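You operate a simulated robot arm through the tools that you are given. There is no shell and no other tool. Be economical: measure what you need, move in short steps, check, and stop when the job is done.

You are at the controls of a simulated robot arm. One attempt, no reset.

TASK
Put things in order on the top of the work table. At the end: the grey bar from the top of the work table stands where the clear tub (marked "Tub 6") stood; the clear cup (marked "27") from the top of the work table stands where the grey bar stood; the clear tub from the top of the work table stands where the white film roll stood; the white film roll from the top of the work table is in the silver steel bowl; whatever was shut is shut again. Leave all else as you found it, and nothing knocked over.
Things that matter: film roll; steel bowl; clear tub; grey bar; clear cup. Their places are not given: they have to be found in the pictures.

It is judged by the outcome, as a careful person would: the job done as asked, and still so three seconds after it is handed in. It fails if anything else is knocked over, pushed out of place, dropped, spilled or broken.

THE ROBOT
A 6-joint arm with a two-finger parallel gripper, fixed in place. Base frame: the origin is at the foot of the arm, x ahead of it, y to its left, z up; the work surface is at about z = 800. Units: mm, degrees, N and s.
With the tool pointing down near the work surface it reaches from about 240 to 640 mm from the base axis. Its first joint turns from -66.0 to 66.0 degrees. Payload 2.7 kg.
Tool frame: the origin (TCP) lies between the finger pads and is the grasp point; the fingertips stand 23 mm ahead of it; z points along the fingers, y is the line along which they close. The gripper opens to 94 mm. The fingers are 38 mm wide and 10 mm thick; the gripper's body (54 by 96 mm) begins 39 mm behind the TCP.
Orientation is that of the tool frame in the base frame, as [roll, pitch, yaw] about the fixed x, y, z axes, in that order (R = Rz(yaw) Ry(pitch) Rx(roll)). With the fingers straight down and closing along the base's y, the tool's x points along the base's -x, its y along +y and its z along -z.

THE INTERFACE
- The arm moves only by the tool nudge_tool. Its argument "moves" is a list of rows, each an object (a shift or turn left out is 0, a gripper value left out holds the last) with "translation": the shift along the tool's x, y, z in units of 250 mm (1.0 is 250 mm), a list of three; "angular": the turn, a rotation vector about the tool's x, y, z in units of 120 degrees (1.0 is 120 degrees), a list of three; "gripper": the gripper command, from -1 (fully open) to 1 (shut), values between in proportion. In form: [{"translation": [x, y, z], "angular": [ax, ay, az], "gripper": gripper}, ...]. A call has 1 to 20 rows; each row is the pose to reach, as a shift and turn from the pose commanded when the call began, along the tool's axes at that moment. A call with a number of a shift or a turn outside -1 to 1 is refused whole. Each row takes 0.2 s and may step no farther than 50 mm and 8.6 degrees from the row before; otherwise, or with a gripper value out of range, the whole call is refused. A pose out of reach is approached as far as the arm can. The call stops where the force on the tool passes 40 N (or 10 N more than at its start, if that is more) or the arm is blocked; 0.2 s more then pass. The fingers move at their own pace (about 45 mm/s each) and stop on an object; they squeeze with about 26 N. The grip force told is the motor's: it shows also when the fingers shut on nothing. Time passes only in rows, and 0.2 s behind the last, so rows that repeat a pose let the fingers close. The reply holds the time, the measured pose of the TCP, the force on the tool along the base axes, the opening and the grip force, in the units named above and with some noise.
- Cameras (640 x 400 px; columns grow to the right, rows downward): "scene" is fixed at [88.6, -443.1, 1402.7]; the picture's right is [0.63, -0.78, 0.00], its down [-0.45, -0.36, -0.82] and it looks along [0.63, 0.51, -0.58] (base axes); focal length 321 px, centre (320, 200). "wrist" rides on the gripper at [-39, 0, -44] in the tool frame; the picture's right is [0.00, -1.00, 0.00], its down [0.97, 0.00, -0.24] and it looks along [0.24, 0.00, 0.97] (tool axes); focal length 218 px, centre (320, 200).
- snapshot(camera): a new picture of that camera. The clock stands still meanwhile.
- probe_pixels(camera, pixels): for up to 12 pixels [column, row] of the newest picture of that camera ("zoom" is the newest enlarged one), the place [x, y, z] in the base frame of the surface seen there, good to about 3 mm. The clock stands still meanwhile.
- enlarge(camera, box): a new picture of the part [left, top, right, bottom] of that camera's present view, enlarged. The clock stands still meanwhile.
- hand_in(): hands the job in; it is judged then, once.

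Go step by step. Measure first, check grasps and placings, and put right what went wrong. The budget is 80 turns and 54 pictures, counting those below and the enlarged ones. Unless the task says otherwise, let go and move clear before handing in, and close with one line.

The tools are called after "Request:" by a JSON object that holds its "op" and its "data". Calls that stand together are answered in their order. nudge_tool: Moves the arm, as the interface text tells. Its arguments: {"type":"object","properties":{"moves":{"type":"array","items":{"type":"object","properties":{"translation":{"type":"array","items":{"type":"number"}},"angular":{"type":"array","items":{"type":"number"}},"gripper":{"type":"number"}}}}},"required":["moves"]} The other tools are called the same way: snapshot (camera) takes a picture; probe_pixels (camera, pixels) gives the place of the surface under pixels of a picture; enlarge (camera, box) takes an enlarged picture of a part of a camera's view; hand_in () hands the job in.

At the start:

```text
time: 0.0
eef_pos: [333.8, 15.3, 1153.1]
ee_rot: [179.8, 0.1, -179.9]
contact_force: [1.3, -0.1, -0.3]
opening: 94.0
gripper_force: 0.0
```

scene: 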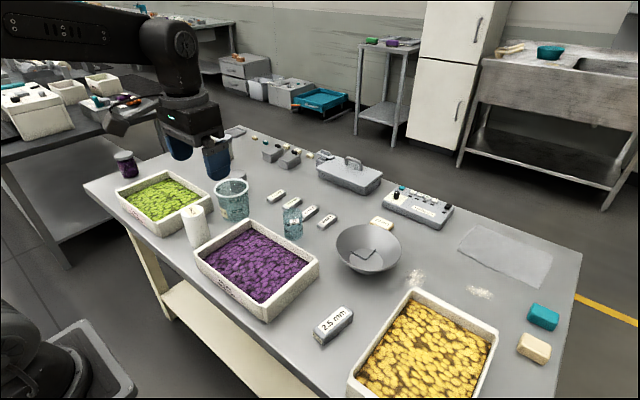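
wrist: 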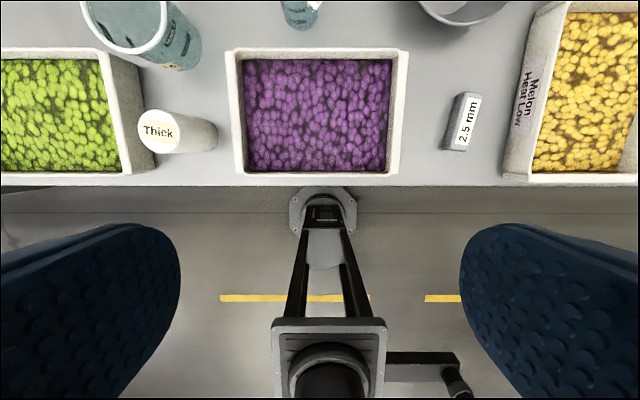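

The scene shows a white roll near (195,225), a clear tub near (232,200), a clear cup near (292,220), a bowl near (368,248) and several grey bars. I'll enlarge to tell them apart.

Request:
{"op": "enlarge", "data": {"camera": "scene", "box": [170, 130, 410, 280]}}

Request:
{"op": "enlarge", "data": {"camera": "scene", "box": [250, 230, 490, 380]}}

```text
2.67 times, centred on (290, 205) of scene
```

zoom: 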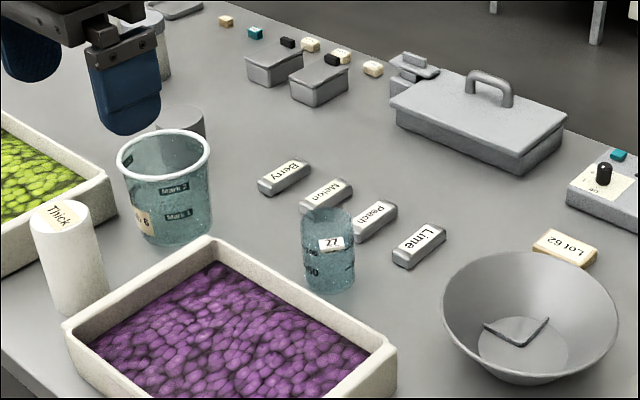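

```text
2.67 times, centred on (370, 305) of scene
```

zoom: 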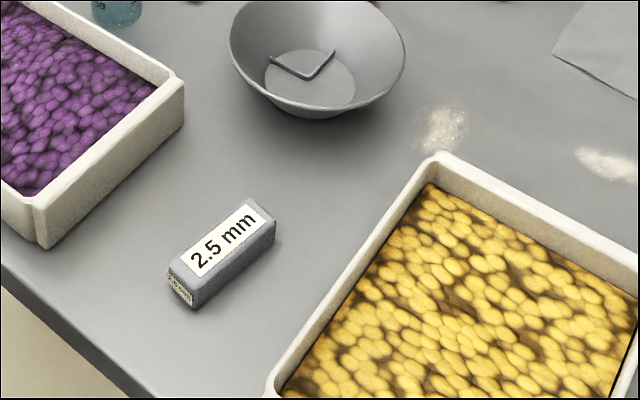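

The 2.5 mm bar at about (333,325) looks like the grey bar, and the roll is labelled "Thick". I'll measure surfaces in the scene picture, and move the arm forward for a view from above.

Request:
{"op": "probe_pixels", "data": {"camera": "scene", "pixels": [[193, 210], [199, 240], [232, 181], [236, 216], [292, 209], [292, 228], [333, 322], [368, 227], [366, 260], [360, 258], [340, 240], [402, 250]]}}

Request:
{"op": "nudge_tool", "data": {"moves": [{"translation": [-0.18, 0, 0], "gripper": -1}, {"translation": [-0.36, 0, 0]}, {"translation": [-0.54, 0, 0]}, {"translation": [-0.54, 0, 0]}]}}

Request:
{"op": "snapshot", "data": {"camera": "wrist"}}

Request:
{"op": "snapshot", "data": {"camera": "scene"}}

```text
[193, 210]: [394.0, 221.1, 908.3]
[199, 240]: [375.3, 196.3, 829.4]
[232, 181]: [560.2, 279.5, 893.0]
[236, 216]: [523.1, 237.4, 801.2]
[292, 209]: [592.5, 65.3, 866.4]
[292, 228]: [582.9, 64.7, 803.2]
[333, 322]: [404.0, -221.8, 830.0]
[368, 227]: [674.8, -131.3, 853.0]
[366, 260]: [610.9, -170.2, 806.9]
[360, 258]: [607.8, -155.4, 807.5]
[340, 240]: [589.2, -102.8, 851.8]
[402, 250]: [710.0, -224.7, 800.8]
```

```text
time: 1.0
eef_pos: [467.9, 14.3, 1155.4]
ee_rot: [-180.0, 0.0, -179.9]
contact_force: [-0.6, 0.9, -0.2]
opening: 94.0
gripper_force: 0.1
```

```text
49 pictures are left
```

wrist: 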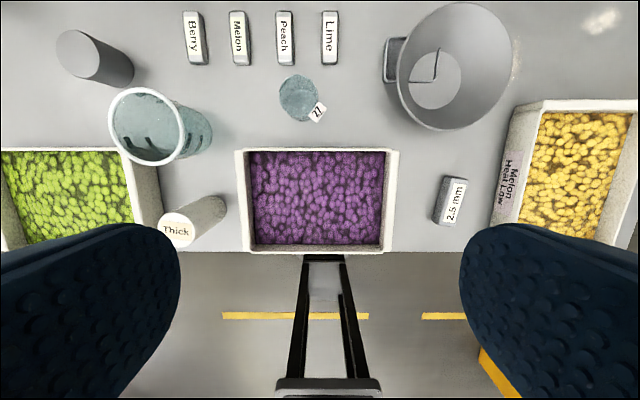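

```text
48 pictures are left
```

scene: 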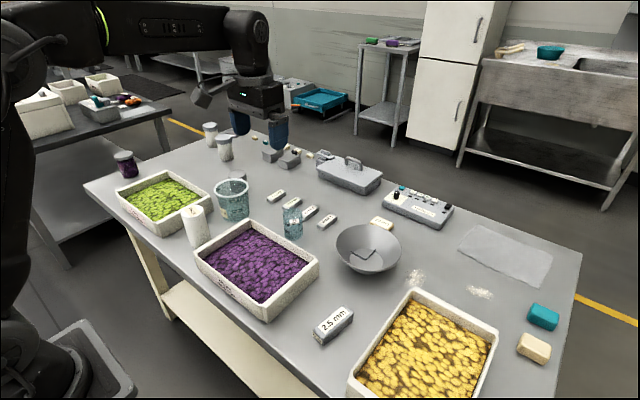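

From above, the tub is at wrist (160,125), the roll at (195,220), the cup at (300,98), the bar at (450,200) and the bowl at (455,65). I'll enlarge these and probe precise points.

Request:
{"op": "enlarge", "data": {"camera": "wrist", "box": [0, 0, 400, 250]}}

Request:
{"op": "probe_pixels", "data": {"camera": "wrist", "pixels": [[176, 230], [176, 214], [176, 247], [158, 230], [194, 230], [112, 125], [183, 125], [148, 90], [150, 163], [300, 80], [282, 98], [318, 98]]}}

Request:
{"op": "probe_pixels", "data": {"camera": "wrist", "pixels": [[446, 177], [466, 180], [440, 220], [460, 223], [434, 200], [453, 200], [436, 80], [435, 65], [398, 66], [513, 66], [455, 4], [455, 130]]}}

Request:
{"op": "enlarge", "data": {"camera": "scene", "box": [170, 150, 330, 250]}}

```text
1.60 times, centred on (200, 125) of wrist
```

zoom: 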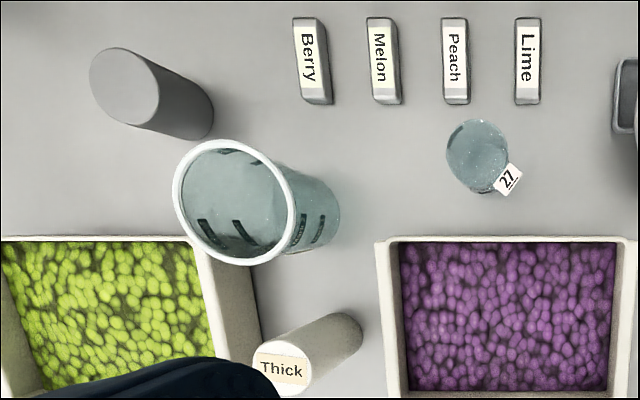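

```text
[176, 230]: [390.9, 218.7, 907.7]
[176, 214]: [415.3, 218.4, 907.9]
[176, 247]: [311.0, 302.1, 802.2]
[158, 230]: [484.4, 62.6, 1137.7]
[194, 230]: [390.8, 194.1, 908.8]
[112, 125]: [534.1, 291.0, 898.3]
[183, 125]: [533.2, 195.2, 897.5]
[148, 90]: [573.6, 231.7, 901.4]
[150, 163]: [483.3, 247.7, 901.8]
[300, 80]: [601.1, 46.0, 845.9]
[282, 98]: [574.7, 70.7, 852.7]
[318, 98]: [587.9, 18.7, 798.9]
```

```text
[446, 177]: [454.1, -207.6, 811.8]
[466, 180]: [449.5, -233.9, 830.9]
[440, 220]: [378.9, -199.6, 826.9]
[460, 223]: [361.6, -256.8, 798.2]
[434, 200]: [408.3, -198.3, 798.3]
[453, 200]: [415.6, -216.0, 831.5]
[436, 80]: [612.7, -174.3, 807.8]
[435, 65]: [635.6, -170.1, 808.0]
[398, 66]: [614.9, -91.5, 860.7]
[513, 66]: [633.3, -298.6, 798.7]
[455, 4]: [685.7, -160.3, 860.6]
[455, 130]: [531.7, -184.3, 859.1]
```

```text
4.00 times, centred on (250, 200) of scene
```

zoom: 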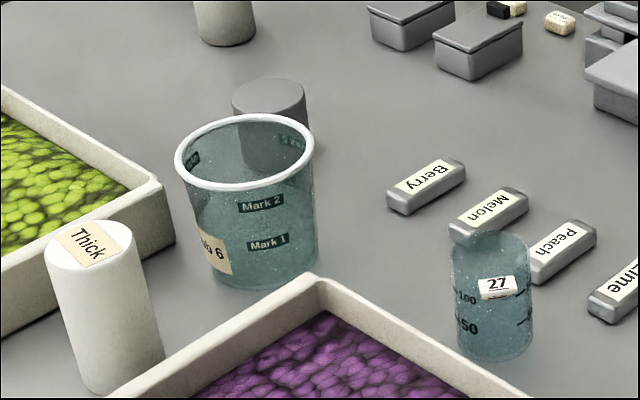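

Tub 6 is open with a rim about 96–100 mm across (z≈900), so I'll pinch its wall. The roll's top is at z≈908. I'll inspect the bowl's inside (437,65) and the gaps around the roll.

Request:
{"op": "enlarge", "data": {"camera": "wrist", "box": [370, 0, 530, 100]}}

Request:
{"op": "probe_pixels", "data": {"camera": "wrist", "pixels": [[130, 165], [135, 215], [165, 215], [237, 200], [242, 235], [185, 180], [235, 152], [222, 200], [100, 65], [130, 65], [392, 40], [392, 80]]}}

Request:
{"op": "enlarge", "data": {"camera": "scene", "box": [320, 205, 420, 280]}}

```text
4.00 times, centred on (450, 50) of wrist
```

zoom: 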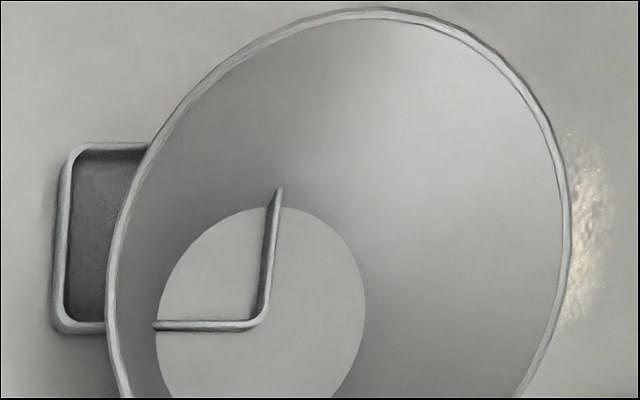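

```text
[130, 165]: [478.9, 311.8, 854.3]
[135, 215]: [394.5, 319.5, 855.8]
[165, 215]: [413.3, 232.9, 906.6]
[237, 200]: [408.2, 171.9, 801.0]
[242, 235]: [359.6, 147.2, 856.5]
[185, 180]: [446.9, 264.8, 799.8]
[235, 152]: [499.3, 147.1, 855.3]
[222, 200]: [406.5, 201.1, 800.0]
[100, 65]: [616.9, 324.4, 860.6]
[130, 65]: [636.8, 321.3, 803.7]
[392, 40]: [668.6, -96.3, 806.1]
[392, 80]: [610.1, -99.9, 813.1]
```

```text
5.33 times, centred on (370, 242) of scene
```

zoom: 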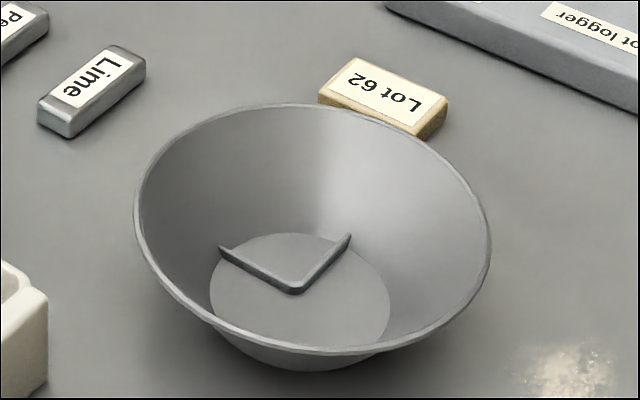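

The bowl's floor is at z≈807, and a dish corner shows at (613,-174), so I'll stand the roll on the clear floor beside it. The roll's centre is about (391,219) with a radius of about 25. I'll go above it.

Request:
{"op": "nudge_tool", "data": {"moves": [{"translation": [0.062, 0.163, 0], "gripper": -1}, {"translation": [0.124, 0.326, 0]}, {"translation": [0.187, 0.489, 0]}, {"translation": [0.249, 0.652, 0]}, {"translation": [0.311, 0.815, 0]}, {"translation": [0.311, 0.815, 0.19]}, {"translation": [0.311, 0.815, 0.38]}, {"translation": [0.311, 0.815, 0.56]}, {"translation": [0.311, 0.815, 0.56]}]}}

Request:
{"op": "snapshot", "data": {"camera": "wrist"}}

```text
time: 3.0
eef_pos: [389.9, 217.3, 1016.0]
ee_rot: [179.9, 0.1, -179.9]
contact_force: [0.1, -0.2, 0.8]
opening: 93.9
gripper_force: 0.1
```

```text
43 pictures are left
```

wrist: 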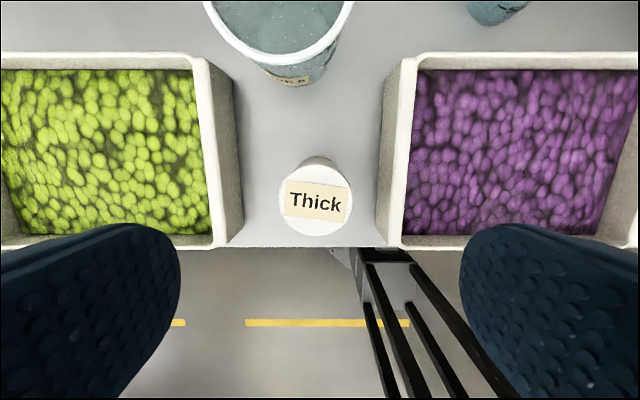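

The roll is centred at (316,200). I'll probe its edges and the tray walls before descending.

Request:
{"op": "probe_pixels", "data": {"camera": "wrist", "pixels": [[316, 200], [281, 200], [351, 200], [316, 167], [316, 233], [318, 157], [222, 150], [395, 150], [243, 225], [377, 225], [290, 83], [300, 240]]}}

```text
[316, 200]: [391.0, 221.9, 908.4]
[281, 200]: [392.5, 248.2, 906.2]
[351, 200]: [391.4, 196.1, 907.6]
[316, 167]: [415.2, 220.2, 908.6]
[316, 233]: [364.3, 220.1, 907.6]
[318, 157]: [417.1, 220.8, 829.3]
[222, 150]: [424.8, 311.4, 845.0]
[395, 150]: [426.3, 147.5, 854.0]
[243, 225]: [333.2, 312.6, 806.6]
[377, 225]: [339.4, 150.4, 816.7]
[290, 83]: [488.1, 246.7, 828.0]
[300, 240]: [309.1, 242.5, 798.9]
```

The roll's centre is (390,221.5) with a diameter of 52. I'll descend to z≈882 and grip.

Request:
{"op": "nudge_tool", "data": {"moves": [{"translation": [0, 0.014, 0.19], "gripper": -1}, {"translation": [0, 0.014, 0.38]}, {"translation": [0, 0.014, 0.53]}, {"translation": [0, 0.014, 0.53], "gripper": 1}, {"translation": [0, 0.014, 0.53]}, {"translation": [0, 0.014, 0.53]}, {"translation": [0, 0.014, 0.53]}, {"translation": [0, 0.014, 0.53]}]}}

```text
time: 4.8
eef_pos: [390.1, 221.8, 879.4]
ee_rot: [180.0, 0.2, -179.8]
contact_force: [-0.2, 0.4, 0.1]
opening: 54.4
gripper_force: 26.2
```

Gripped at 54 mm. I'll lift 140 mm and carry the roll toward the bowl.

Request:
{"op": "nudge_tool", "data": {"moves": [{"translation": [0, 0, -0.19], "gripper": 1}, {"translation": [0, 0, -0.38]}, {"translation": [0, 0, -0.56]}, {"translation": [-0.06, -0.16, -0.56]}, {"translation": [-0.12, -0.32, -0.56]}, {"translation": [-0.18, -0.48, -0.56]}, {"translation": [-0.24, -0.64, -0.56]}, {"translation": [-0.3, -0.8, -0.56]}, {"translation": [-0.36, -0.96, -0.56]}, {"translation": [-0.36, -0.96, -0.56]}]}}

```text
time: 7.0
eef_pos: [480.9, -19.2, 1018.0]
ee_rot: [179.9, 0.1, -179.9]
contact_force: [0.8, 0.0, -1.5]
opening: 54.1
gripper_force: 25.6
```

The roll is held. I'll continue to above the bowl at about (592,-190).

Request:
{"op": "nudge_tool", "data": {"moves": [{"translation": [-0.09, -0.137, 0], "gripper": 1}, {"translation": [-0.18, -0.274, 0]}, {"translation": [-0.27, -0.411, 0]}, {"translation": [-0.36, -0.547, 0]}, {"translation": [-0.446, -0.684, 0]}, {"translation": [-0.446, -0.684, 0]}]}}

Request:
{"op": "snapshot", "data": {"camera": "wrist"}}

Request:
{"op": "snapshot", "data": {"camera": "scene"}}

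```text
time: 8.4
eef_pos: [592.0, -187.7, 1020.1]
ee_rot: [179.9, 0.0, -179.8]
contact_force: [0.0, -0.9, -2.0]
opening: 54.1
gripper_force: 26.1
```

```text
42 pictures are left
```

wrist: 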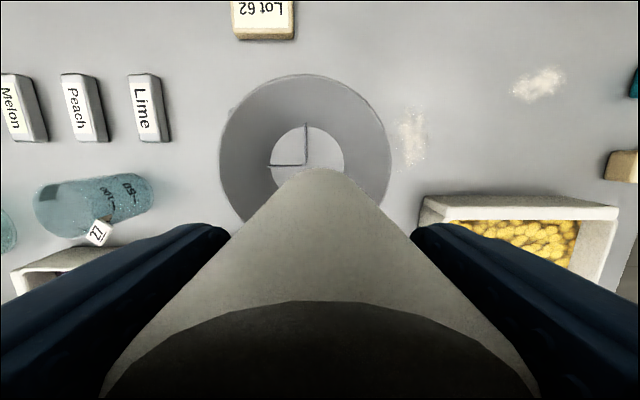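

```text
41 pictures are left
```

scene: 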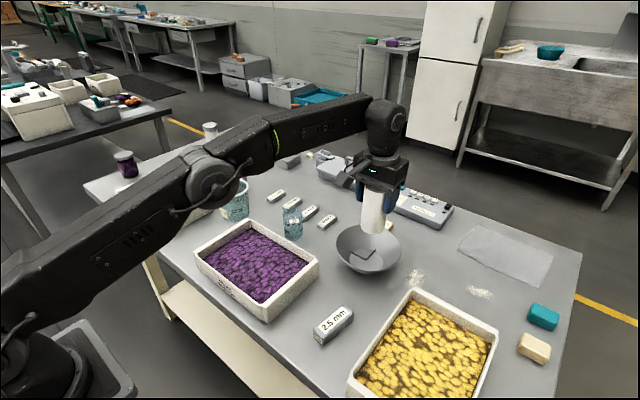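

The bowl is at (306,148), with its floor disc about 270–344 px wide. I'll probe the floor and corner.

Request:
{"op": "probe_pixels", "data": {"camera": "wrist", "pixels": [[306, 165], [306, 140], [285, 165], [270, 160], [344, 155], [306, 124], [325, 155], [220, 150], [391, 150], [305, 75], [290, 150], [232, 108]]}}

Request:
{"op": "enlarge", "data": {"camera": "wrist", "box": [210, 70, 402, 190]}}

```text
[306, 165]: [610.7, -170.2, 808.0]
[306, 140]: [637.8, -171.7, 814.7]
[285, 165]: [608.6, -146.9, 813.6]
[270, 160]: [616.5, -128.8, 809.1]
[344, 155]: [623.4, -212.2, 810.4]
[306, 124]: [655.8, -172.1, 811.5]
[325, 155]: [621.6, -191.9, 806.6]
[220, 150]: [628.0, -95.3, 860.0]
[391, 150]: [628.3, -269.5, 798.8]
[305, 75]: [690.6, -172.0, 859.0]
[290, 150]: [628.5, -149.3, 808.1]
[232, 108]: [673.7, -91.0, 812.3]
```

```text
3.33 times, centred on (306, 130) of wrist
```

zoom: 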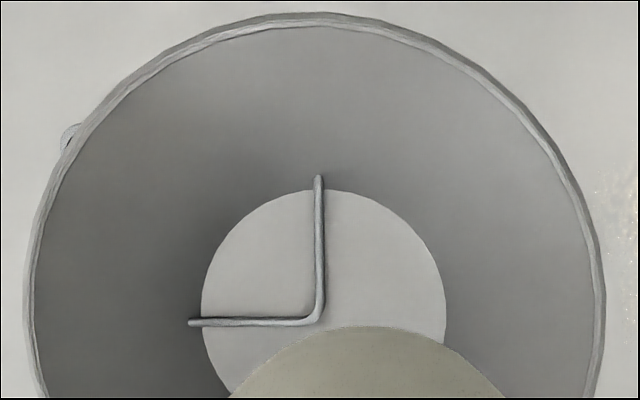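

The dish corner at (609,-171) rises only about 6 mm, and the floor's radius is about 41. I'll set the roll down at about (599,-182), descending to just above contact first.

Request:
{"op": "nudge_tool", "data": {"moves": [{"translation": [-0.028, 0.022, 0.1], "gripper": 1}, {"translation": [-0.028, 0.022, 0.28]}, {"translation": [-0.028, 0.022, 0.42]}, {"translation": [-0.028, 0.022, 0.488]}, {"translation": [-0.028, 0.022, 0.5]}, {"translation": [-0.028, 0.022, 0.504]}, {"translation": [-0.028, 0.022, 0.504]}]}}

```text
time: 10.0
eef_pos: [599.6, -183.9, 894.8]
ee_rot: [179.9, 0.0, -179.9]
contact_force: [0.4, 1.2, -1.2]
opening: 54.1
gripper_force: 26.4
```

No contact yet, with the bottom at about 815. I'll creep down.

Request:
{"op": "nudge_tool", "data": {"moves": [{"translation": [0, 0, 0.006]}, {"translation": [0, 0, 0.012]}, {"translation": [0, 0, 0.016]}, {"translation": [0, 0, 0.016]}]}}

```text
time: 11.0
eef_pos: [599.6, -181.3, 891.3]
ee_rot: [179.9, 0.1, -179.9]
contact_force: [-0.4, 0.3, -1.8]
opening: 54.4
gripper_force: 25.9
```

Request:
{"op": "nudge_tool", "data": {"moves": [{"translation": [0, 0, 0.004]}, {"translation": [0, 0, 0.008]}, {"translation": [0, 0, 0.012]}, {"translation": [0, 0, 0.012]}]}}

```text
time: 12.0
eef_pos: [600.0, -182.9, 888.8]
ee_rot: [-180.0, 0.2, -180.0]
contact_force: [-0.6, -0.4, 4.7]
opening: 54.6
gripper_force: 26.3
```

Contact force has risen to 4.7 N at z≈889, so the bottom is on the bowl's floor. I'll open gently in place, then look.

Request:
{"op": "nudge_tool", "data": {"moves": [{"translation": [0, 0, 0], "gripper": 0.0}, {"translation": [0, 0, 0], "gripper": -0.3}, {"translation": [0, 0, 0], "gripper": -0.6}, {"translation": [0, 0, 0], "gripper": -1}, {"translation": [0, 0, 0]}, {"translation": [0, 0, -0.1]}, {"translation": [0, 0, -0.2]}, {"translation": [0, 0, -0.35]}, {"translation": [0, 0, -0.5]}, {"translation": [0, 0, -0.5]}]}}

Request:
{"op": "snapshot", "data": {"camera": "wrist"}}

Request:
{"op": "enlarge", "data": {"camera": "scene", "box": [290, 150, 450, 290]}}

```text
time: 14.2
eef_pos: [600.5, -184.4, 1015.6]
ee_rot: [179.9, 0.2, -179.9]
contact_force: [0.6, 0.2, 0.0]
opening: 94.2
gripper_force: 0.0
```

```text
39 pictures are left
```

wrist: 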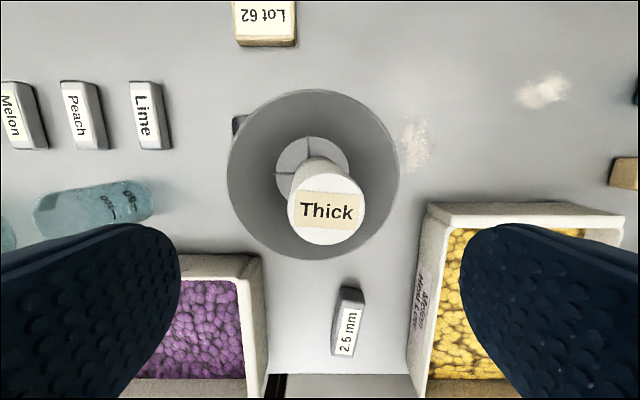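

```text
2.86 times, centred on (370, 220) of scene
```

zoom: 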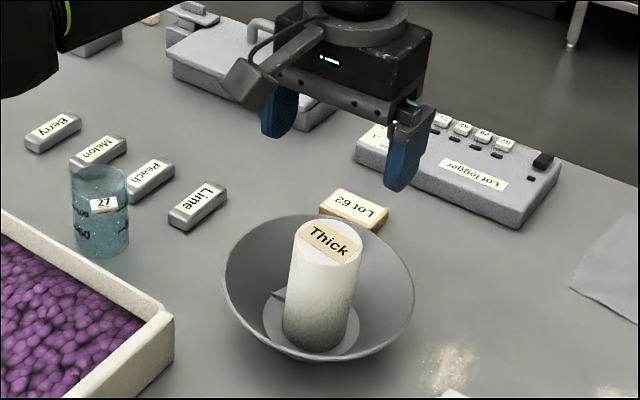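

The roll stands in the bowl. Next is the tub, so I'll travel back to hover above it.

Request:
{"op": "nudge_tool", "data": {"moves": [{"translation": [0.03, 0.17, 0], "gripper": -1}, {"translation": [0.06, 0.34, 0]}, {"translation": [0.09, 0.51, 0]}, {"translation": [0.12, 0.68, 0]}, {"translation": [0.15, 0.85, 0]}, {"translation": [0.15, 0.85, 0]}]}}

Request:
{"op": "nudge_tool", "data": {"moves": [{"translation": [0.03, 0.17, 0], "gripper": -1}, {"translation": [0.06, 0.34, 0]}, {"translation": [0.09, 0.51, 0]}, {"translation": [0.12, 0.68, 0]}, {"translation": [0.14, 0.855, 0]}, {"translation": [0.14, 0.855, 0]}]}}

Request:
{"op": "snapshot", "data": {"camera": "wrist"}}

```text
time: 15.6
eef_pos: [561.2, 29.3, 1013.5]
ee_rot: [180.0, 0.1, -180.0]
contact_force: [0.0, 1.1, -0.2]
opening: 94.0
gripper_force: 0.1
```

```text
time: 17.0
eef_pos: [523.9, 243.6, 1012.6]
ee_rot: [179.9, 0.2, 179.9]
contact_force: [-0.1, 0.1, 0.7]
opening: 94.0
gripper_force: 0.2
```

```text
37 pictures are left
```

wrist: 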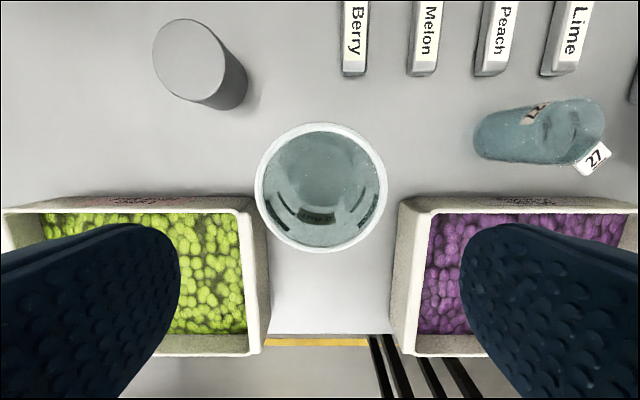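

The tub is centred at (321,187). I'll probe its rim, interior and neighbours.

Request:
{"op": "probe_pixels", "data": {"camera": "wrist", "pixels": [[257, 187], [261, 187], [268, 187], [385, 187], [382, 187], [321, 125], [321, 249], [321, 170], [321, 200], [290, 187], [250, 225], [240, 205]]}}

Request:
{"op": "enlarge", "data": {"camera": "wrist", "box": [240, 110, 400, 260]}}

```text
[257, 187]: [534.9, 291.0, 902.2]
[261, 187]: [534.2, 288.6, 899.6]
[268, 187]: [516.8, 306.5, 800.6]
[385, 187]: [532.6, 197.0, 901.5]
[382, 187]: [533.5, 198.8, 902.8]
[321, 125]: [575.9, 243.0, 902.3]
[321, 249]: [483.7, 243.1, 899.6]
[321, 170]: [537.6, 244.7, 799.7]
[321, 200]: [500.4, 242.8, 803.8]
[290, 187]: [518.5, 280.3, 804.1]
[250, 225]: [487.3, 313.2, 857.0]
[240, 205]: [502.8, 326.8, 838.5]
```

```text
2.67 times, centred on (320, 185) of wrist
```

zoom: 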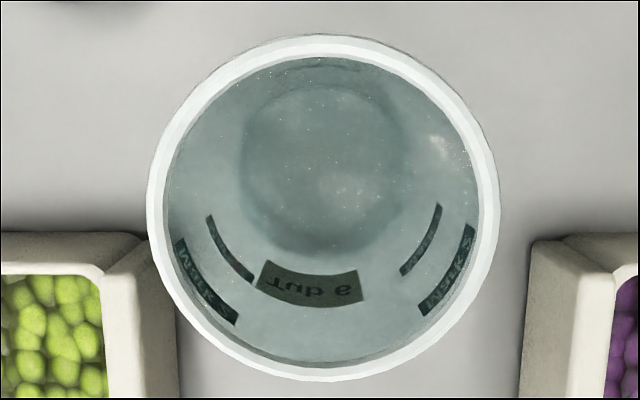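

The rim is centred at (529.5,243.5) with an outer radius of about 47.5, and the tub is open. I'll pinch the +y wall with the tool tilted 7° to match the taper, staging above it first.

Request:
{"op": "nudge_tool", "data": {"moves": [{"translation": [-0.01, 0.09, 0.05], "angular": [0.03, 0, 0], "gripper": 0.15}, {"translation": [-0.022, 0.174, 0.15], "angular": [0.058, 0, 0]}, {"translation": [-0.022, 0.174, 0.24], "angular": [0.058, 0, 0]}, {"translation": [-0.022, 0.174, 0.24], "angular": [0.058, 0, 0]}, {"translation": [-0.022, 0.174, 0.24], "angular": [0.058, 0, 0]}]}}

Request:
{"op": "snapshot", "data": {"camera": "wrist"}}

Request:
{"op": "enlarge", "data": {"camera": "scene", "box": [160, 110, 320, 250]}}

```text
time: 18.2
eef_pos: [531.5, 287.6, 953.8]
ee_rot: [-173.2, 0.0, -179.8]
contact_force: [-0.7, -0.6, -0.7]
opening: 39.8
gripper_force: 0.1
```

```text
35 pictures are left
```

wrist: 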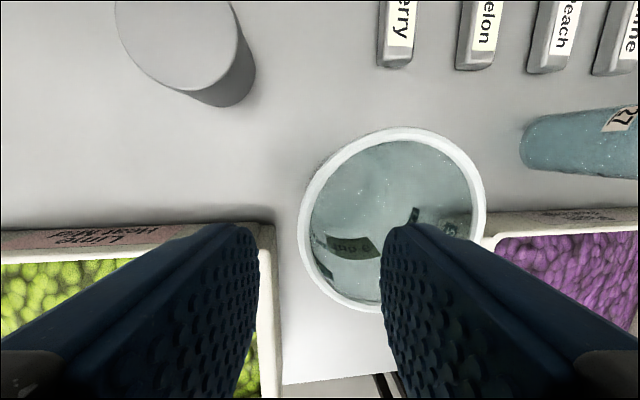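

```text
2.86 times, centred on (240, 180) of scene
```

zoom: 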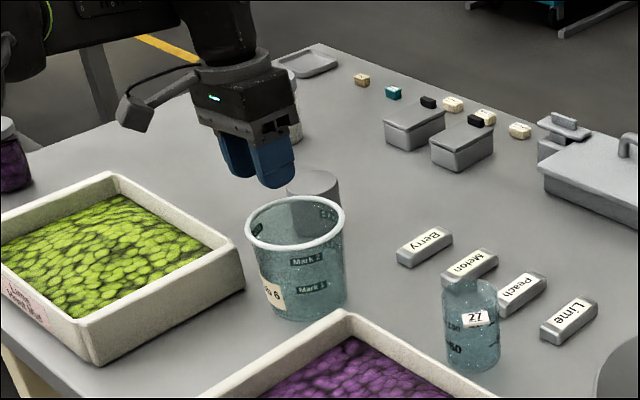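

The tilt is right and the fingers straddle the +y wall. I'll descend straight down in small steps.

Request:
{"op": "nudge_tool", "data": {"moves": [{"translation": [0.006, 0.008, 0.064], "gripper": 0.15}, {"translation": [0.006, 0.014, 0.12]}, {"translation": [0.006, 0.019, 0.16]}, {"translation": [0.006, 0.024, 0.2]}, {"translation": [0.006, 0.027, 0.23]}, {"translation": [0.006, 0.03, 0.254]}, {"translation": [0.006, 0.03, 0.254]}]}}

Request:
{"op": "snapshot", "data": {"camera": "wrist"}}

Request:
{"op": "enlarge", "data": {"camera": "scene", "box": [160, 110, 320, 250]}}

```text
time: 19.8
eef_pos: [530.5, 286.7, 888.4]
ee_rot: [-173.1, 0.1, -179.9]
contact_force: [0.4, 0.1, 0.6]
opening: 40.0
gripper_force: 0.1
```

```text
33 pictures are left
```

wrist: 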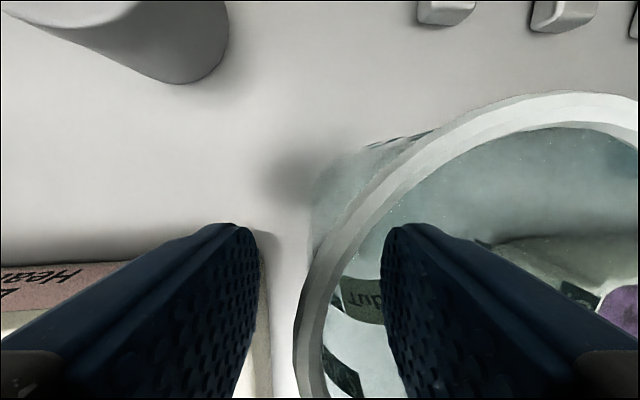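

```text
2.86 times, centred on (240, 180) of scene
```

zoom: 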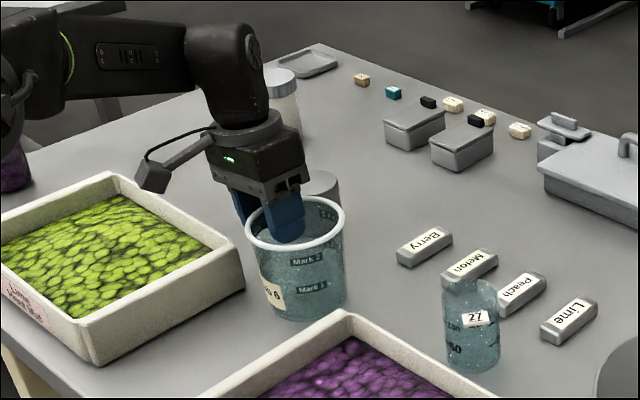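

The inner finger went into the tub freely with no force. I'll close on the wall.

Request:
{"op": "nudge_tool", "data": {"moves": [{"gripper": 0.5}, {"gripper": 0.75}, {"gripper": 1}, {"gripper": 1}, {"gripper": 1}]}}

Request:
{"op": "nudge_tool", "data": {"moves": [{"translation": [0, -0.002, -0.02], "gripper": 1}, {"translation": [0, -0.005, -0.04]}, {"translation": [0, -0.005, -0.04]}]}}

Request:
{"op": "enlarge", "data": {"camera": "scene", "box": [160, 110, 320, 250]}}

```text
time: 21.0
eef_pos: [531.4, 285.9, 889.7]
ee_rot: [-173.1, 0.1, -180.0]
contact_force: [-0.6, -0.1, -0.2]
opening: 1.7
gripper_force: 25.6
```

```text
time: 21.8
eef_pos: [532.1, 286.8, 900.5]
ee_rot: [-173.2, 0.1, -179.9]
contact_force: [0.1, 0.1, -0.1]
opening: 1.6
gripper_force: 26.1
```

```text
2.86 times, centred on (240, 180) of scene
```

zoom: 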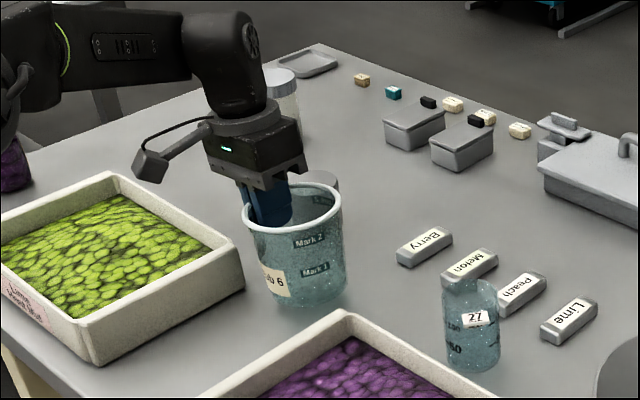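

The tub has lifted about 10 mm on a thin wall (1.6 mm). I'll lift it higher and carry it to above the roll's old place.

Request:
{"op": "nudge_tool", "data": {"moves": [{"translation": [0, -0.013, -0.11], "gripper": 1}, {"translation": [0, -0.026, -0.22]}, {"translation": [0, -0.038, -0.318]}, {"translation": [0.1, -0.055, -0.316]}, {"translation": [0.22, -0.075, -0.314]}, {"translation": [0.34, -0.095, -0.312]}, {"translation": [0.45, -0.11, -0.31]}, {"translation": [0.558, -0.125, -0.308]}, {"translation": [0.558, -0.125, -0.308]}]}}

Request:
{"op": "snapshot", "data": {"camera": "wrist"}}

Request:
{"op": "snapshot", "data": {"camera": "scene"}}

```text
time: 23.8
eef_pos: [392.4, 264.1, 979.8]
ee_rot: [-173.1, 0.1, -179.9]
contact_force: [-0.2, 1.4, -0.2]
opening: 1.8
gripper_force: 26.5
```

```text
30 pictures are left
```

wrist: 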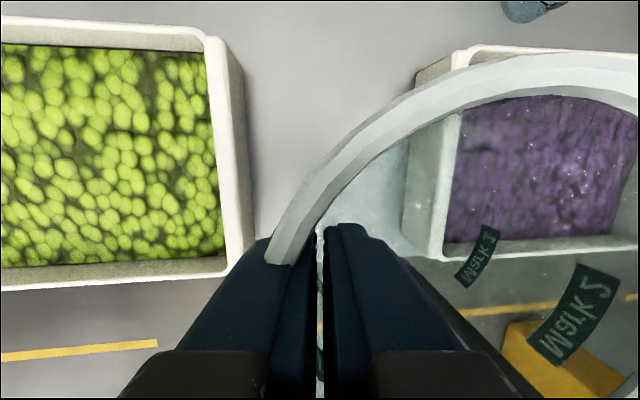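

```text
29 pictures are left
```

scene: 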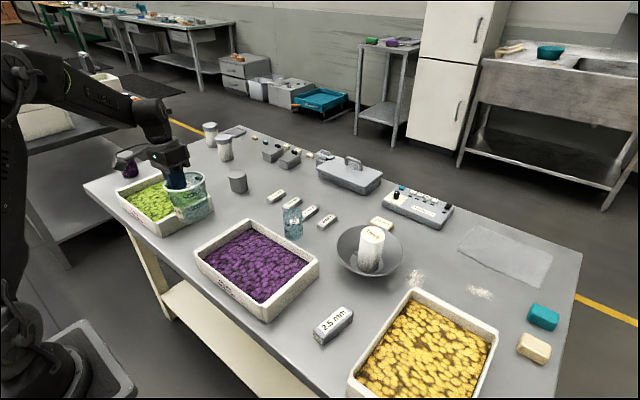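

The tub is carried and looks roughly level. I'll enlarge it and probe the rim for tilt and centre.

Request:
{"op": "enlarge", "data": {"camera": "scene", "box": [140, 140, 240, 240]}}

Request:
{"op": "probe_pixels", "data": {"camera": "wrist", "pixels": [[285, 240], [360, 148], [450, 87], [560, 65], [620, 70], [395, 120]]}}

```text
4.00 times, centred on (190, 190) of scene
```

zoom: 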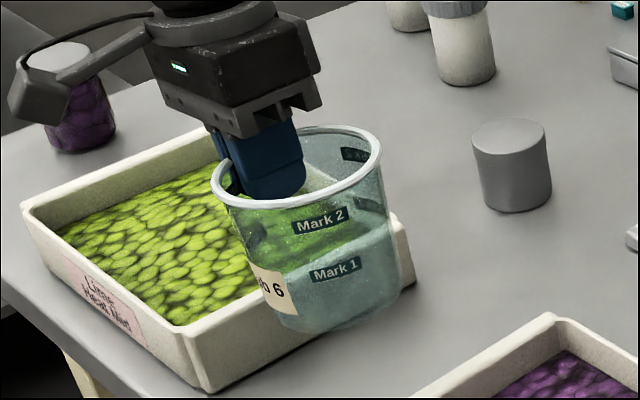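

```text
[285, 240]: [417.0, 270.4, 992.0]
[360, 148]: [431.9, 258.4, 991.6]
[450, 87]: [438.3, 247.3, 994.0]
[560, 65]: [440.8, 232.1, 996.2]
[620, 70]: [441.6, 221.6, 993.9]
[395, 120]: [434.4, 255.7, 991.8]
```

The tub is level, with its centre at about (394,221) and bottom at about 891. I'll shift −4 mm in x and lower it 86 mm.

Request:
{"op": "nudge_tool", "data": {"moves": [{"translation": [0.016, 0.0, 0], "gripper": 1}, {"translation": [0.016, 0.016, 0.13]}, {"translation": [0.016, 0.03, 0.25]}, {"translation": [0.016, 0.038, 0.32]}, {"translation": [0.016, 0.0406, 0.342]}, {"translation": [0.016, 0.0406, 0.342]}]}}

Request:
{"op": "nudge_tool", "data": {"moves": [{"translation": [0, 0.001, 0.006], "gripper": 1}, {"translation": [0, 0.001, 0.01]}, {"translation": [0, 0.001, 0.01]}]}}

```text
time: 25.2
eef_pos: [386.9, 264.7, 894.8]
ee_rot: [-173.2, 0.1, -179.9]
contact_force: [0.1, -0.3, -0.6]
opening: 1.8
gripper_force: 26.1
```

```text
time: 26.0
eef_pos: [387.0, 265.0, 891.1]
ee_rot: [-173.1, 0.0, -179.9]
contact_force: [-0.6, 0.0, -1.1]
opening: 1.8
gripper_force: 25.4
```

Request:
{"op": "nudge_tool", "data": {"moves": [{"translation": [0, 0, 0.004], "gripper": 1}, {"translation": [0, 0.001, 0.008]}, {"translation": [0, 0.001, 0.008]}]}}

Request:
{"op": "nudge_tool", "data": {"moves": [{"translation": [0, 0, 0.004], "gripper": 1}, {"translation": [0, 0, 0.004]}]}}

Request:
{"op": "enlarge", "data": {"camera": "scene", "box": [140, 160, 260, 260]}}

```text
time: 26.8
eef_pos: [387.6, 265.4, 890.4]
ee_rot: [-173.1, 0.0, -180.0]
contact_force: [-1.7, 0.4, 5.5]
opening: 1.5
gripper_force: 26.1
```

```text
time: 27.4
eef_pos: [387.2, 264.5, 889.5]
ee_rot: [-173.2, 0.3, -180.0]
contact_force: [-4.3, 1.1, 18.8]
opening: 1.9
gripper_force: 26.1
```

```text
4.00 times, centred on (200, 210) of scene
```

zoom: 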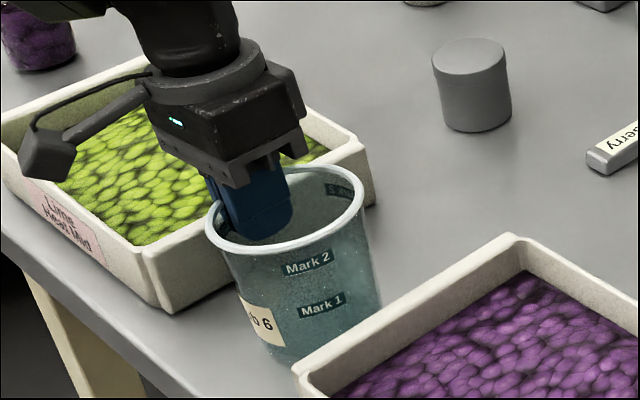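

The tub is on the table (18.8 N). I'll ease up 1 mm, open partway, and lift straight out.

Request:
{"op": "nudge_tool", "data": {"moves": [{"translation": [0, -0.001, -0.004], "gripper": 1}, {"translation": [0, -0.001, -0.004], "gripper": 0.6}, {"translation": [0, -0.001, -0.004], "gripper": 0.3}, {"translation": [0, -0.001, -0.004], "gripper": 0.3}, {"translation": [0, -0.001, -0.004], "gripper": 0.3}, {"translation": [0, -0.02, -0.16]}, {"translation": [0, -0.038, -0.32]}, {"translation": [0, -0.057, -0.48]}, {"translation": [0, -0.057, -0.48], "angular": [-0.029, 0, 0]}, {"translation": [0, -0.057, -0.48], "angular": [-0.058, 0, 0]}, {"translation": [0, -0.057, -0.48], "angular": [-0.058, 0, 0], "gripper": -1}]}}

Request:
{"op": "snapshot", "data": {"camera": "wrist"}}

Request:
{"op": "enlarge", "data": {"camera": "scene", "box": [140, 160, 300, 260]}}

```text
time: 29.8
eef_pos: [386.0, 263.7, 1009.9]
ee_rot: [179.9, 0.1, -179.8]
contact_force: [0.1, 0.1, 0.4]
opening: 67.9
gripper_force: 0.0
```

```text
26 pictures are left
```

wrist: 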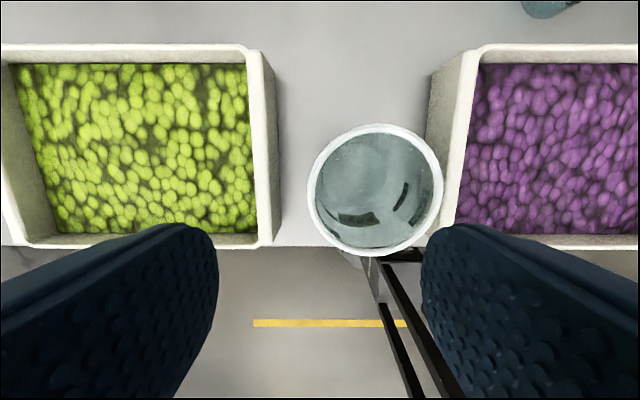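

```text
4.00 times, centred on (220, 210) of scene
```

zoom: 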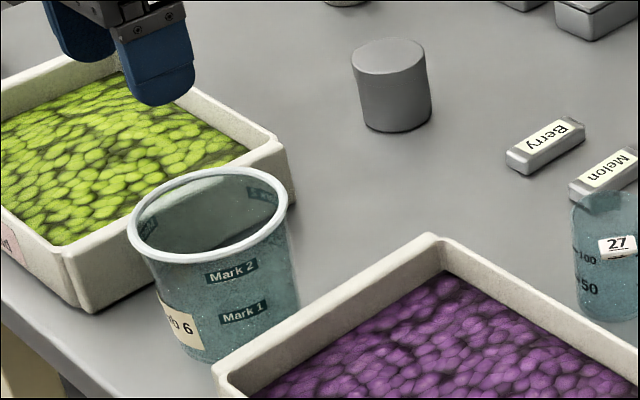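

Request:
{"op": "probe_pixels", "data": {"camera": "wrist", "pixels": [[309, 187], [441, 187], [375, 126], [375, 252], [270, 150], [440, 110]]}}

Request:
{"op": "nudge_tool", "data": {"moves": [{"translation": [0, -0.19, -0.1], "gripper": -1}, {"translation": [0, -0.38, -0.1]}, {"translation": [0, -0.57, -0.1]}, {"translation": [0, -0.76, -0.1]}, {"translation": [0, -0.95, -0.1]}, {"translation": [0, -0.95, -0.1]}]}}

Request:
{"op": "nudge_tool", "data": {"moves": [{"translation": [-0.02, -0.19, 0], "gripper": -1}, {"translation": [-0.04, -0.38, 0]}, {"translation": [-0.06, -0.57, 0]}, {"translation": [-0.08, -0.76, 0]}, {"translation": [-0.1, -0.95, 0]}, {"translation": [-0.1, -0.97, 0.1]}, {"translation": [-0.1, -0.97, 0.25]}, {"translation": [-0.1, -0.97, 0.25]}]}}

Request:
{"op": "snapshot", "data": {"camera": "wrist"}}

```text
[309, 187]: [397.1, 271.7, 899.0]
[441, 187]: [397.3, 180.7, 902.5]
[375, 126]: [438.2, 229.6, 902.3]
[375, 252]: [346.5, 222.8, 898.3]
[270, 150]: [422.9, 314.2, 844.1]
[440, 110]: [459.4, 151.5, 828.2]
```

```text
refused: row 1 steps farther than a row can; nothing moved
```

```text
time: 31.6
eef_pos: [413.6, 22.1, 947.5]
ee_rot: [179.9, 0.1, -180.0]
contact_force: [0.1, 0.2, 0.4]
opening: 94.4
gripper_force: 0.1
```

```text
24 pictures are left
```

wrist: 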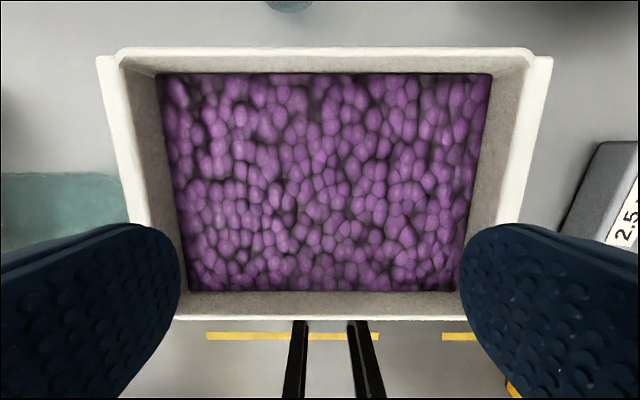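

The tub is at about (392,226), within 5 mm of the roll's old place, and upright. One call was refused, but the next one moved safely. On to above the bar.

Request:
{"op": "nudge_tool", "data": {"moves": [{"translation": [0, -0.19, 0], "gripper": -1}, {"translation": [0, -0.38, 0]}, {"translation": [0, -0.57, 0]}, {"translation": [0, -0.76, 0]}, {"translation": [0, -0.95, 0]}, {"translation": [0, -0.95, 0]}]}}

Request:
{"op": "snapshot", "data": {"camera": "wrist"}}

```text
time: 33.0
eef_pos: [413.8, -215.6, 949.7]
ee_rot: [179.8, 0.1, -179.9]
contact_force: [0.3, 0.4, 0.0]
opening: 94.0
gripper_force: 0.1
```

```text
23 pictures are left
```

wrist: 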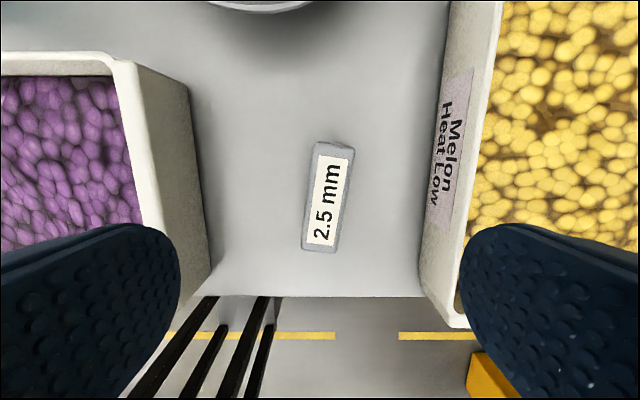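

The bar runs from about (334,147) to (320,250), slightly yawed. I'll probe its ends.

Request:
{"op": "probe_pixels", "data": {"camera": "wrist", "pixels": [[321, 148], [351, 152], [306, 244], [335, 247], [336, 148], [320, 247], [314, 195], [344, 200], [205, 200], [425, 200], [146, 200], [470, 200]]}}

```text
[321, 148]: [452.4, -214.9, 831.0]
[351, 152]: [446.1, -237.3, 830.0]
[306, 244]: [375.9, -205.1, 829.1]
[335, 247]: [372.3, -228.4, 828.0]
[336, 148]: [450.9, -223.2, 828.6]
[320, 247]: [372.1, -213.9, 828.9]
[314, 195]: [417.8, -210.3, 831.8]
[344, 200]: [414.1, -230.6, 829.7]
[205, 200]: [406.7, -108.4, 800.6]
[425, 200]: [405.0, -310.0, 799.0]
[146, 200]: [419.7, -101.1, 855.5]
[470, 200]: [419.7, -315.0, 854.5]
```

The bar's centre is (412,-221), yaw about −7°, top at z≈830. I'll turn to match and descend to TCP z≈828, then grip.

Request:
{"op": "nudge_tool", "data": {"moves": [{"translation": [0.008, -0.022, 0.15], "angular": [0, 0, 0.058], "gripper": -1}, {"translation": [0.008, -0.022, 0.3], "angular": [0, 0, 0.058]}, {"translation": [0.008, -0.022, 0.42], "angular": [0, 0, 0.058]}, {"translation": [0.008, -0.022, 0.48], "angular": [0, 0, 0.058]}, {"translation": [0.008, -0.022, 0.48], "angular": [0, 0, 0.058]}]}}

Request:
{"op": "snapshot", "data": {"camera": "wrist"}}

```text
time: 34.2
eef_pos: [411.5, -220.7, 828.8]
ee_rot: [179.9, 0.1, 173.2]
contact_force: [-1.0, 0.2, 0.3]
opening: 93.8
gripper_force: 0.1
```

```text
22 pictures are left
```

wrist: 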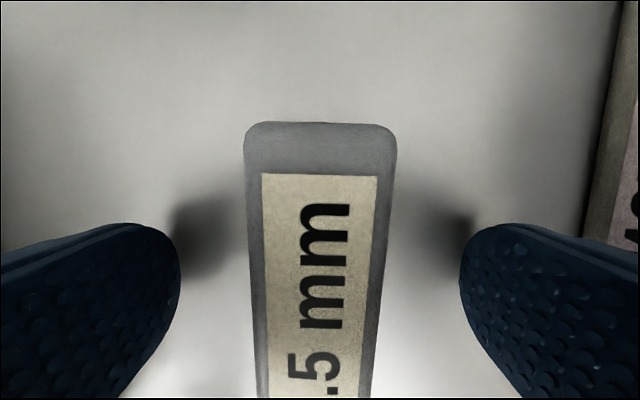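

The bar is centred and aligned between the fingers. I'll close and lift 120 mm.

Request:
{"op": "nudge_tool", "data": {"moves": [{"translation": [0, 0, 0.006], "gripper": 0.2}, {"translation": [0, 0, 0.006], "gripper": 0.5}, {"translation": [0, 0, 0.006], "gripper": 1}, {"translation": [0, 0, 0.006]}, {"translation": [0, 0, 0.006]}, {"translation": [0, 0, 0.006]}, {"translation": [0, 0, 0.006]}]}}

Request:
{"op": "nudge_tool", "data": {"moves": [{"translation": [0, 0, -0.1], "gripper": 1}, {"translation": [0, 0, -0.28]}, {"translation": [0, 0, -0.46]}, {"translation": [0, 0, -0.5]}, {"translation": [0, 0, -0.5]}]}}

```text
time: 35.8
eef_pos: [410.6, -220.8, 826.2]
ee_rot: [179.9, 0.2, 173.1]
contact_force: [-0.3, -0.2, 0.6]
opening: 31.5
gripper_force: 26.5
```

```text
time: 37.0
eef_pos: [410.8, -221.0, 950.4]
ee_rot: [179.9, 0.0, 173.1]
contact_force: [0.0, -0.3, -1.2]
opening: 31.7
gripper_force: 25.9
```

The bar is lifted. I'll carry it to above the tub's old place in two legs.

Request:
{"op": "nudge_tool", "data": {"moves": [{"translation": [-0.0247, 0.1902, 0], "gripper": 1}, {"translation": [-0.0495, 0.3803, 0]}, {"translation": [-0.0742, 0.5705, 0]}, {"translation": [-0.099, 0.7606, 0]}, {"translation": [-0.1237, 0.9508, 0]}, {"translation": [-0.1237, 0.9508, 0]}]}}

Request:
{"op": "nudge_tool", "data": {"moves": [{"translation": [-0.0247, 0.1902, 0], "gripper": 1}, {"translation": [-0.0495, 0.3803, 0]}, {"translation": [-0.0742, 0.5705, 0]}, {"translation": [-0.099, 0.7606, 0]}, {"translation": [-0.1237, 0.9508, 0]}, {"translation": [-0.1237, 0.9508, 0]}]}}

Request:
{"op": "snapshot", "data": {"camera": "wrist"}}

```text
time: 38.4
eef_pos: [471.3, 11.7, 949.6]
ee_rot: [179.9, 0.1, 173.1]
contact_force: [0.1, 0.7, -1.1]
opening: 31.6
gripper_force: 26.0
```

```text
time: 39.8
eef_pos: [527.7, 244.3, 949.7]
ee_rot: [179.9, 0.0, 173.2]
contact_force: [0.7, 0.1, -0.5]
opening: 31.8
gripper_force: 26.3
```

```text
21 pictures are left
```

wrist: 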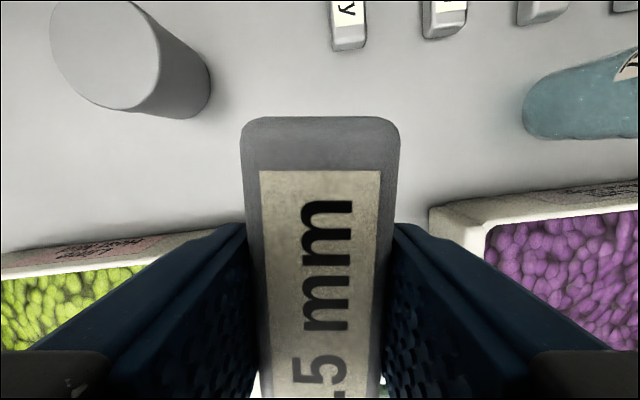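

The space below is clear, with trays on both sides outside y=151–312. I'll lower the bar to just above the table.

Request:
{"op": "nudge_tool", "data": {"moves": [{"translation": [-0.006, 0, 0.18], "gripper": 1}, {"translation": [-0.006, 0, 0.36]}, {"translation": [-0.006, 0, 0.46]}, {"translation": [-0.006, 0, 0.484]}, {"translation": [-0.006, 0, 0.484]}]}}

Request:
{"op": "nudge_tool", "data": {"moves": [{"translation": [0, 0, 0.004], "gripper": 1}, {"translation": [0, 0, 0.008]}, {"translation": [0, 0, 0.008]}]}}

```text
time: 41.0
eef_pos: [530.2, 242.5, 829.8]
ee_rot: [179.9, 0.2, 173.1]
contact_force: [-1.0, -0.9, -1.0]
opening: 31.4
gripper_force: 26.0
```

```text
time: 41.8
eef_pos: [530.4, 243.0, 827.2]
ee_rot: [179.9, 0.0, 173.0]
contact_force: [-1.3, 0.1, -0.6]
opening: 31.3
gripper_force: 26.3
```

Request:
{"op": "nudge_tool", "data": {"moves": [{"translation": [0, 0, 0.003], "gripper": 1}, {"translation": [0, 0, 0.006]}, {"translation": [0, 0, 0.006]}]}}

```text
time: 42.6
eef_pos: [531.7, 243.3, 825.2]
ee_rot: [179.9, 0.2, 173.1]
contact_force: [-0.9, 0.9, 1.4]
opening: 31.8
gripper_force: 26.0
```

The bar is at its original grasp height and just touching. I'll release and lift clear.

Request:
{"op": "nudge_tool", "data": {"moves": [{"gripper": 0.1}, {"gripper": -0.3}, {"gripper": -0.6}, {"gripper": -0.6}, {"translation": [0, 0, -0.15]}, {"translation": [0, 0, -0.3]}, {"translation": [0, 0, -0.48]}, {"translation": [0, 0, -0.6], "angular": [0, 0, -0.03]}, {"translation": [0, 0, -0.6], "angular": [0, 0, -0.058]}, {"translation": [0, 0, -0.6], "angular": [0, 0, -0.058]}]}}

Request:
{"op": "snapshot", "data": {"camera": "wrist"}}

```text
time: 44.8
eef_pos: [530.6, 243.0, 974.8]
ee_rot: [179.8, 0.1, -179.9]
contact_force: [-1.3, 0.4, -0.9]
opening: 75.2
gripper_force: 0.0
```

```text
20 pictures are left
```

wrist: 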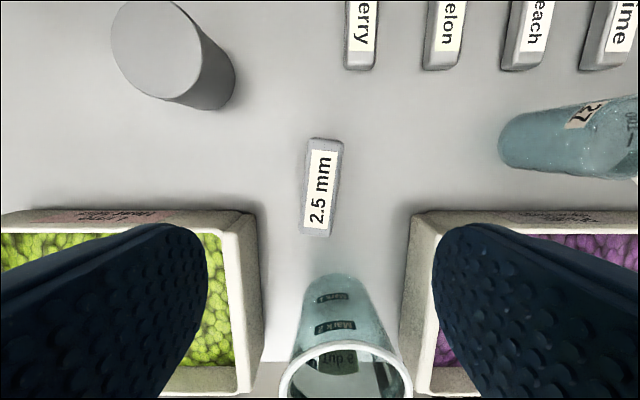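

The bar stands at the tub's old place. Now I'll hover over the cup at about (583,62).

Request:
{"op": "nudge_tool", "data": {"moves": [{"translation": [-0.05, -0.18, 0], "gripper": -1}, {"translation": [-0.1, -0.36, 0]}, {"translation": [-0.15, -0.54, 0]}, {"translation": [-0.2, -0.72, 0]}, {"translation": [-0.2, -0.72, 0]}]}}

Request:
{"op": "snapshot", "data": {"camera": "wrist"}}

```text
time: 46.0
eef_pos: [581.2, 61.4, 974.4]
ee_rot: [179.9, 0.1, -179.9]
contact_force: [-0.5, -1.2, -0.7]
opening: 94.1
gripper_force: 0.0
```

```text
19 pictures are left
```

wrist: 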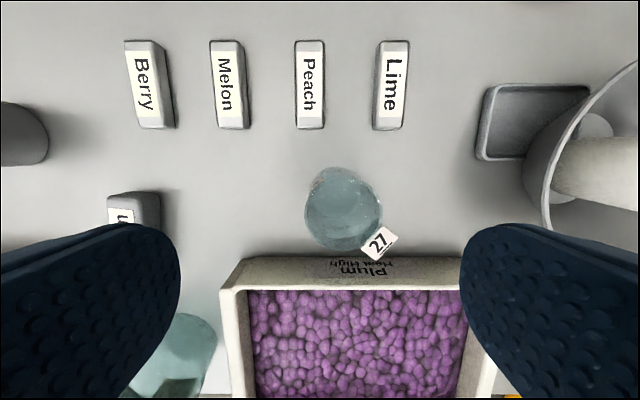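

Request:
{"op": "enlarge", "data": {"camera": "wrist", "box": [280, 150, 420, 270]}}

Request:
{"op": "probe_pixels", "data": {"camera": "wrist", "pixels": [[307, 205], [381, 213], [345, 172], [340, 249], [345, 210], [378, 245], [390, 232], [330, 180], [310, 262], [318, 190], [309, 125], [345, 235]]}}

```text
3.33 times, centred on (350, 210) of wrist
```

zoom: 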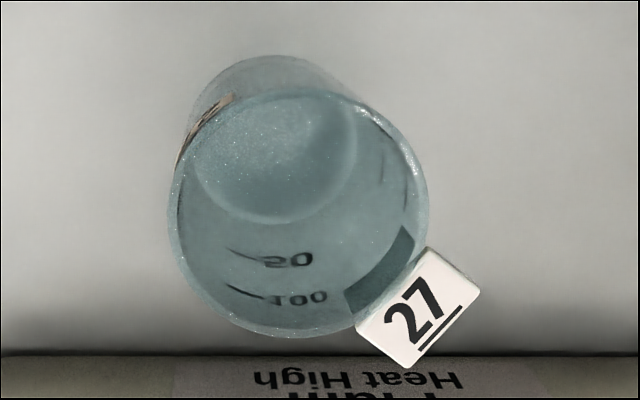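

```text
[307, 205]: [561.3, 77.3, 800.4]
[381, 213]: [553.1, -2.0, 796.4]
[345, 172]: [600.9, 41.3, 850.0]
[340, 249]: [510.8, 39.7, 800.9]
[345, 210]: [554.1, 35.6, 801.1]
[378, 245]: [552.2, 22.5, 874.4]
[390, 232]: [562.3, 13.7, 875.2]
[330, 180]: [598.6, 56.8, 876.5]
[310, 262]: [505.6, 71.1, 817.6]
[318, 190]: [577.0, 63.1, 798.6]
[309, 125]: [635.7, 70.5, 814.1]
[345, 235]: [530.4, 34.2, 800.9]
```

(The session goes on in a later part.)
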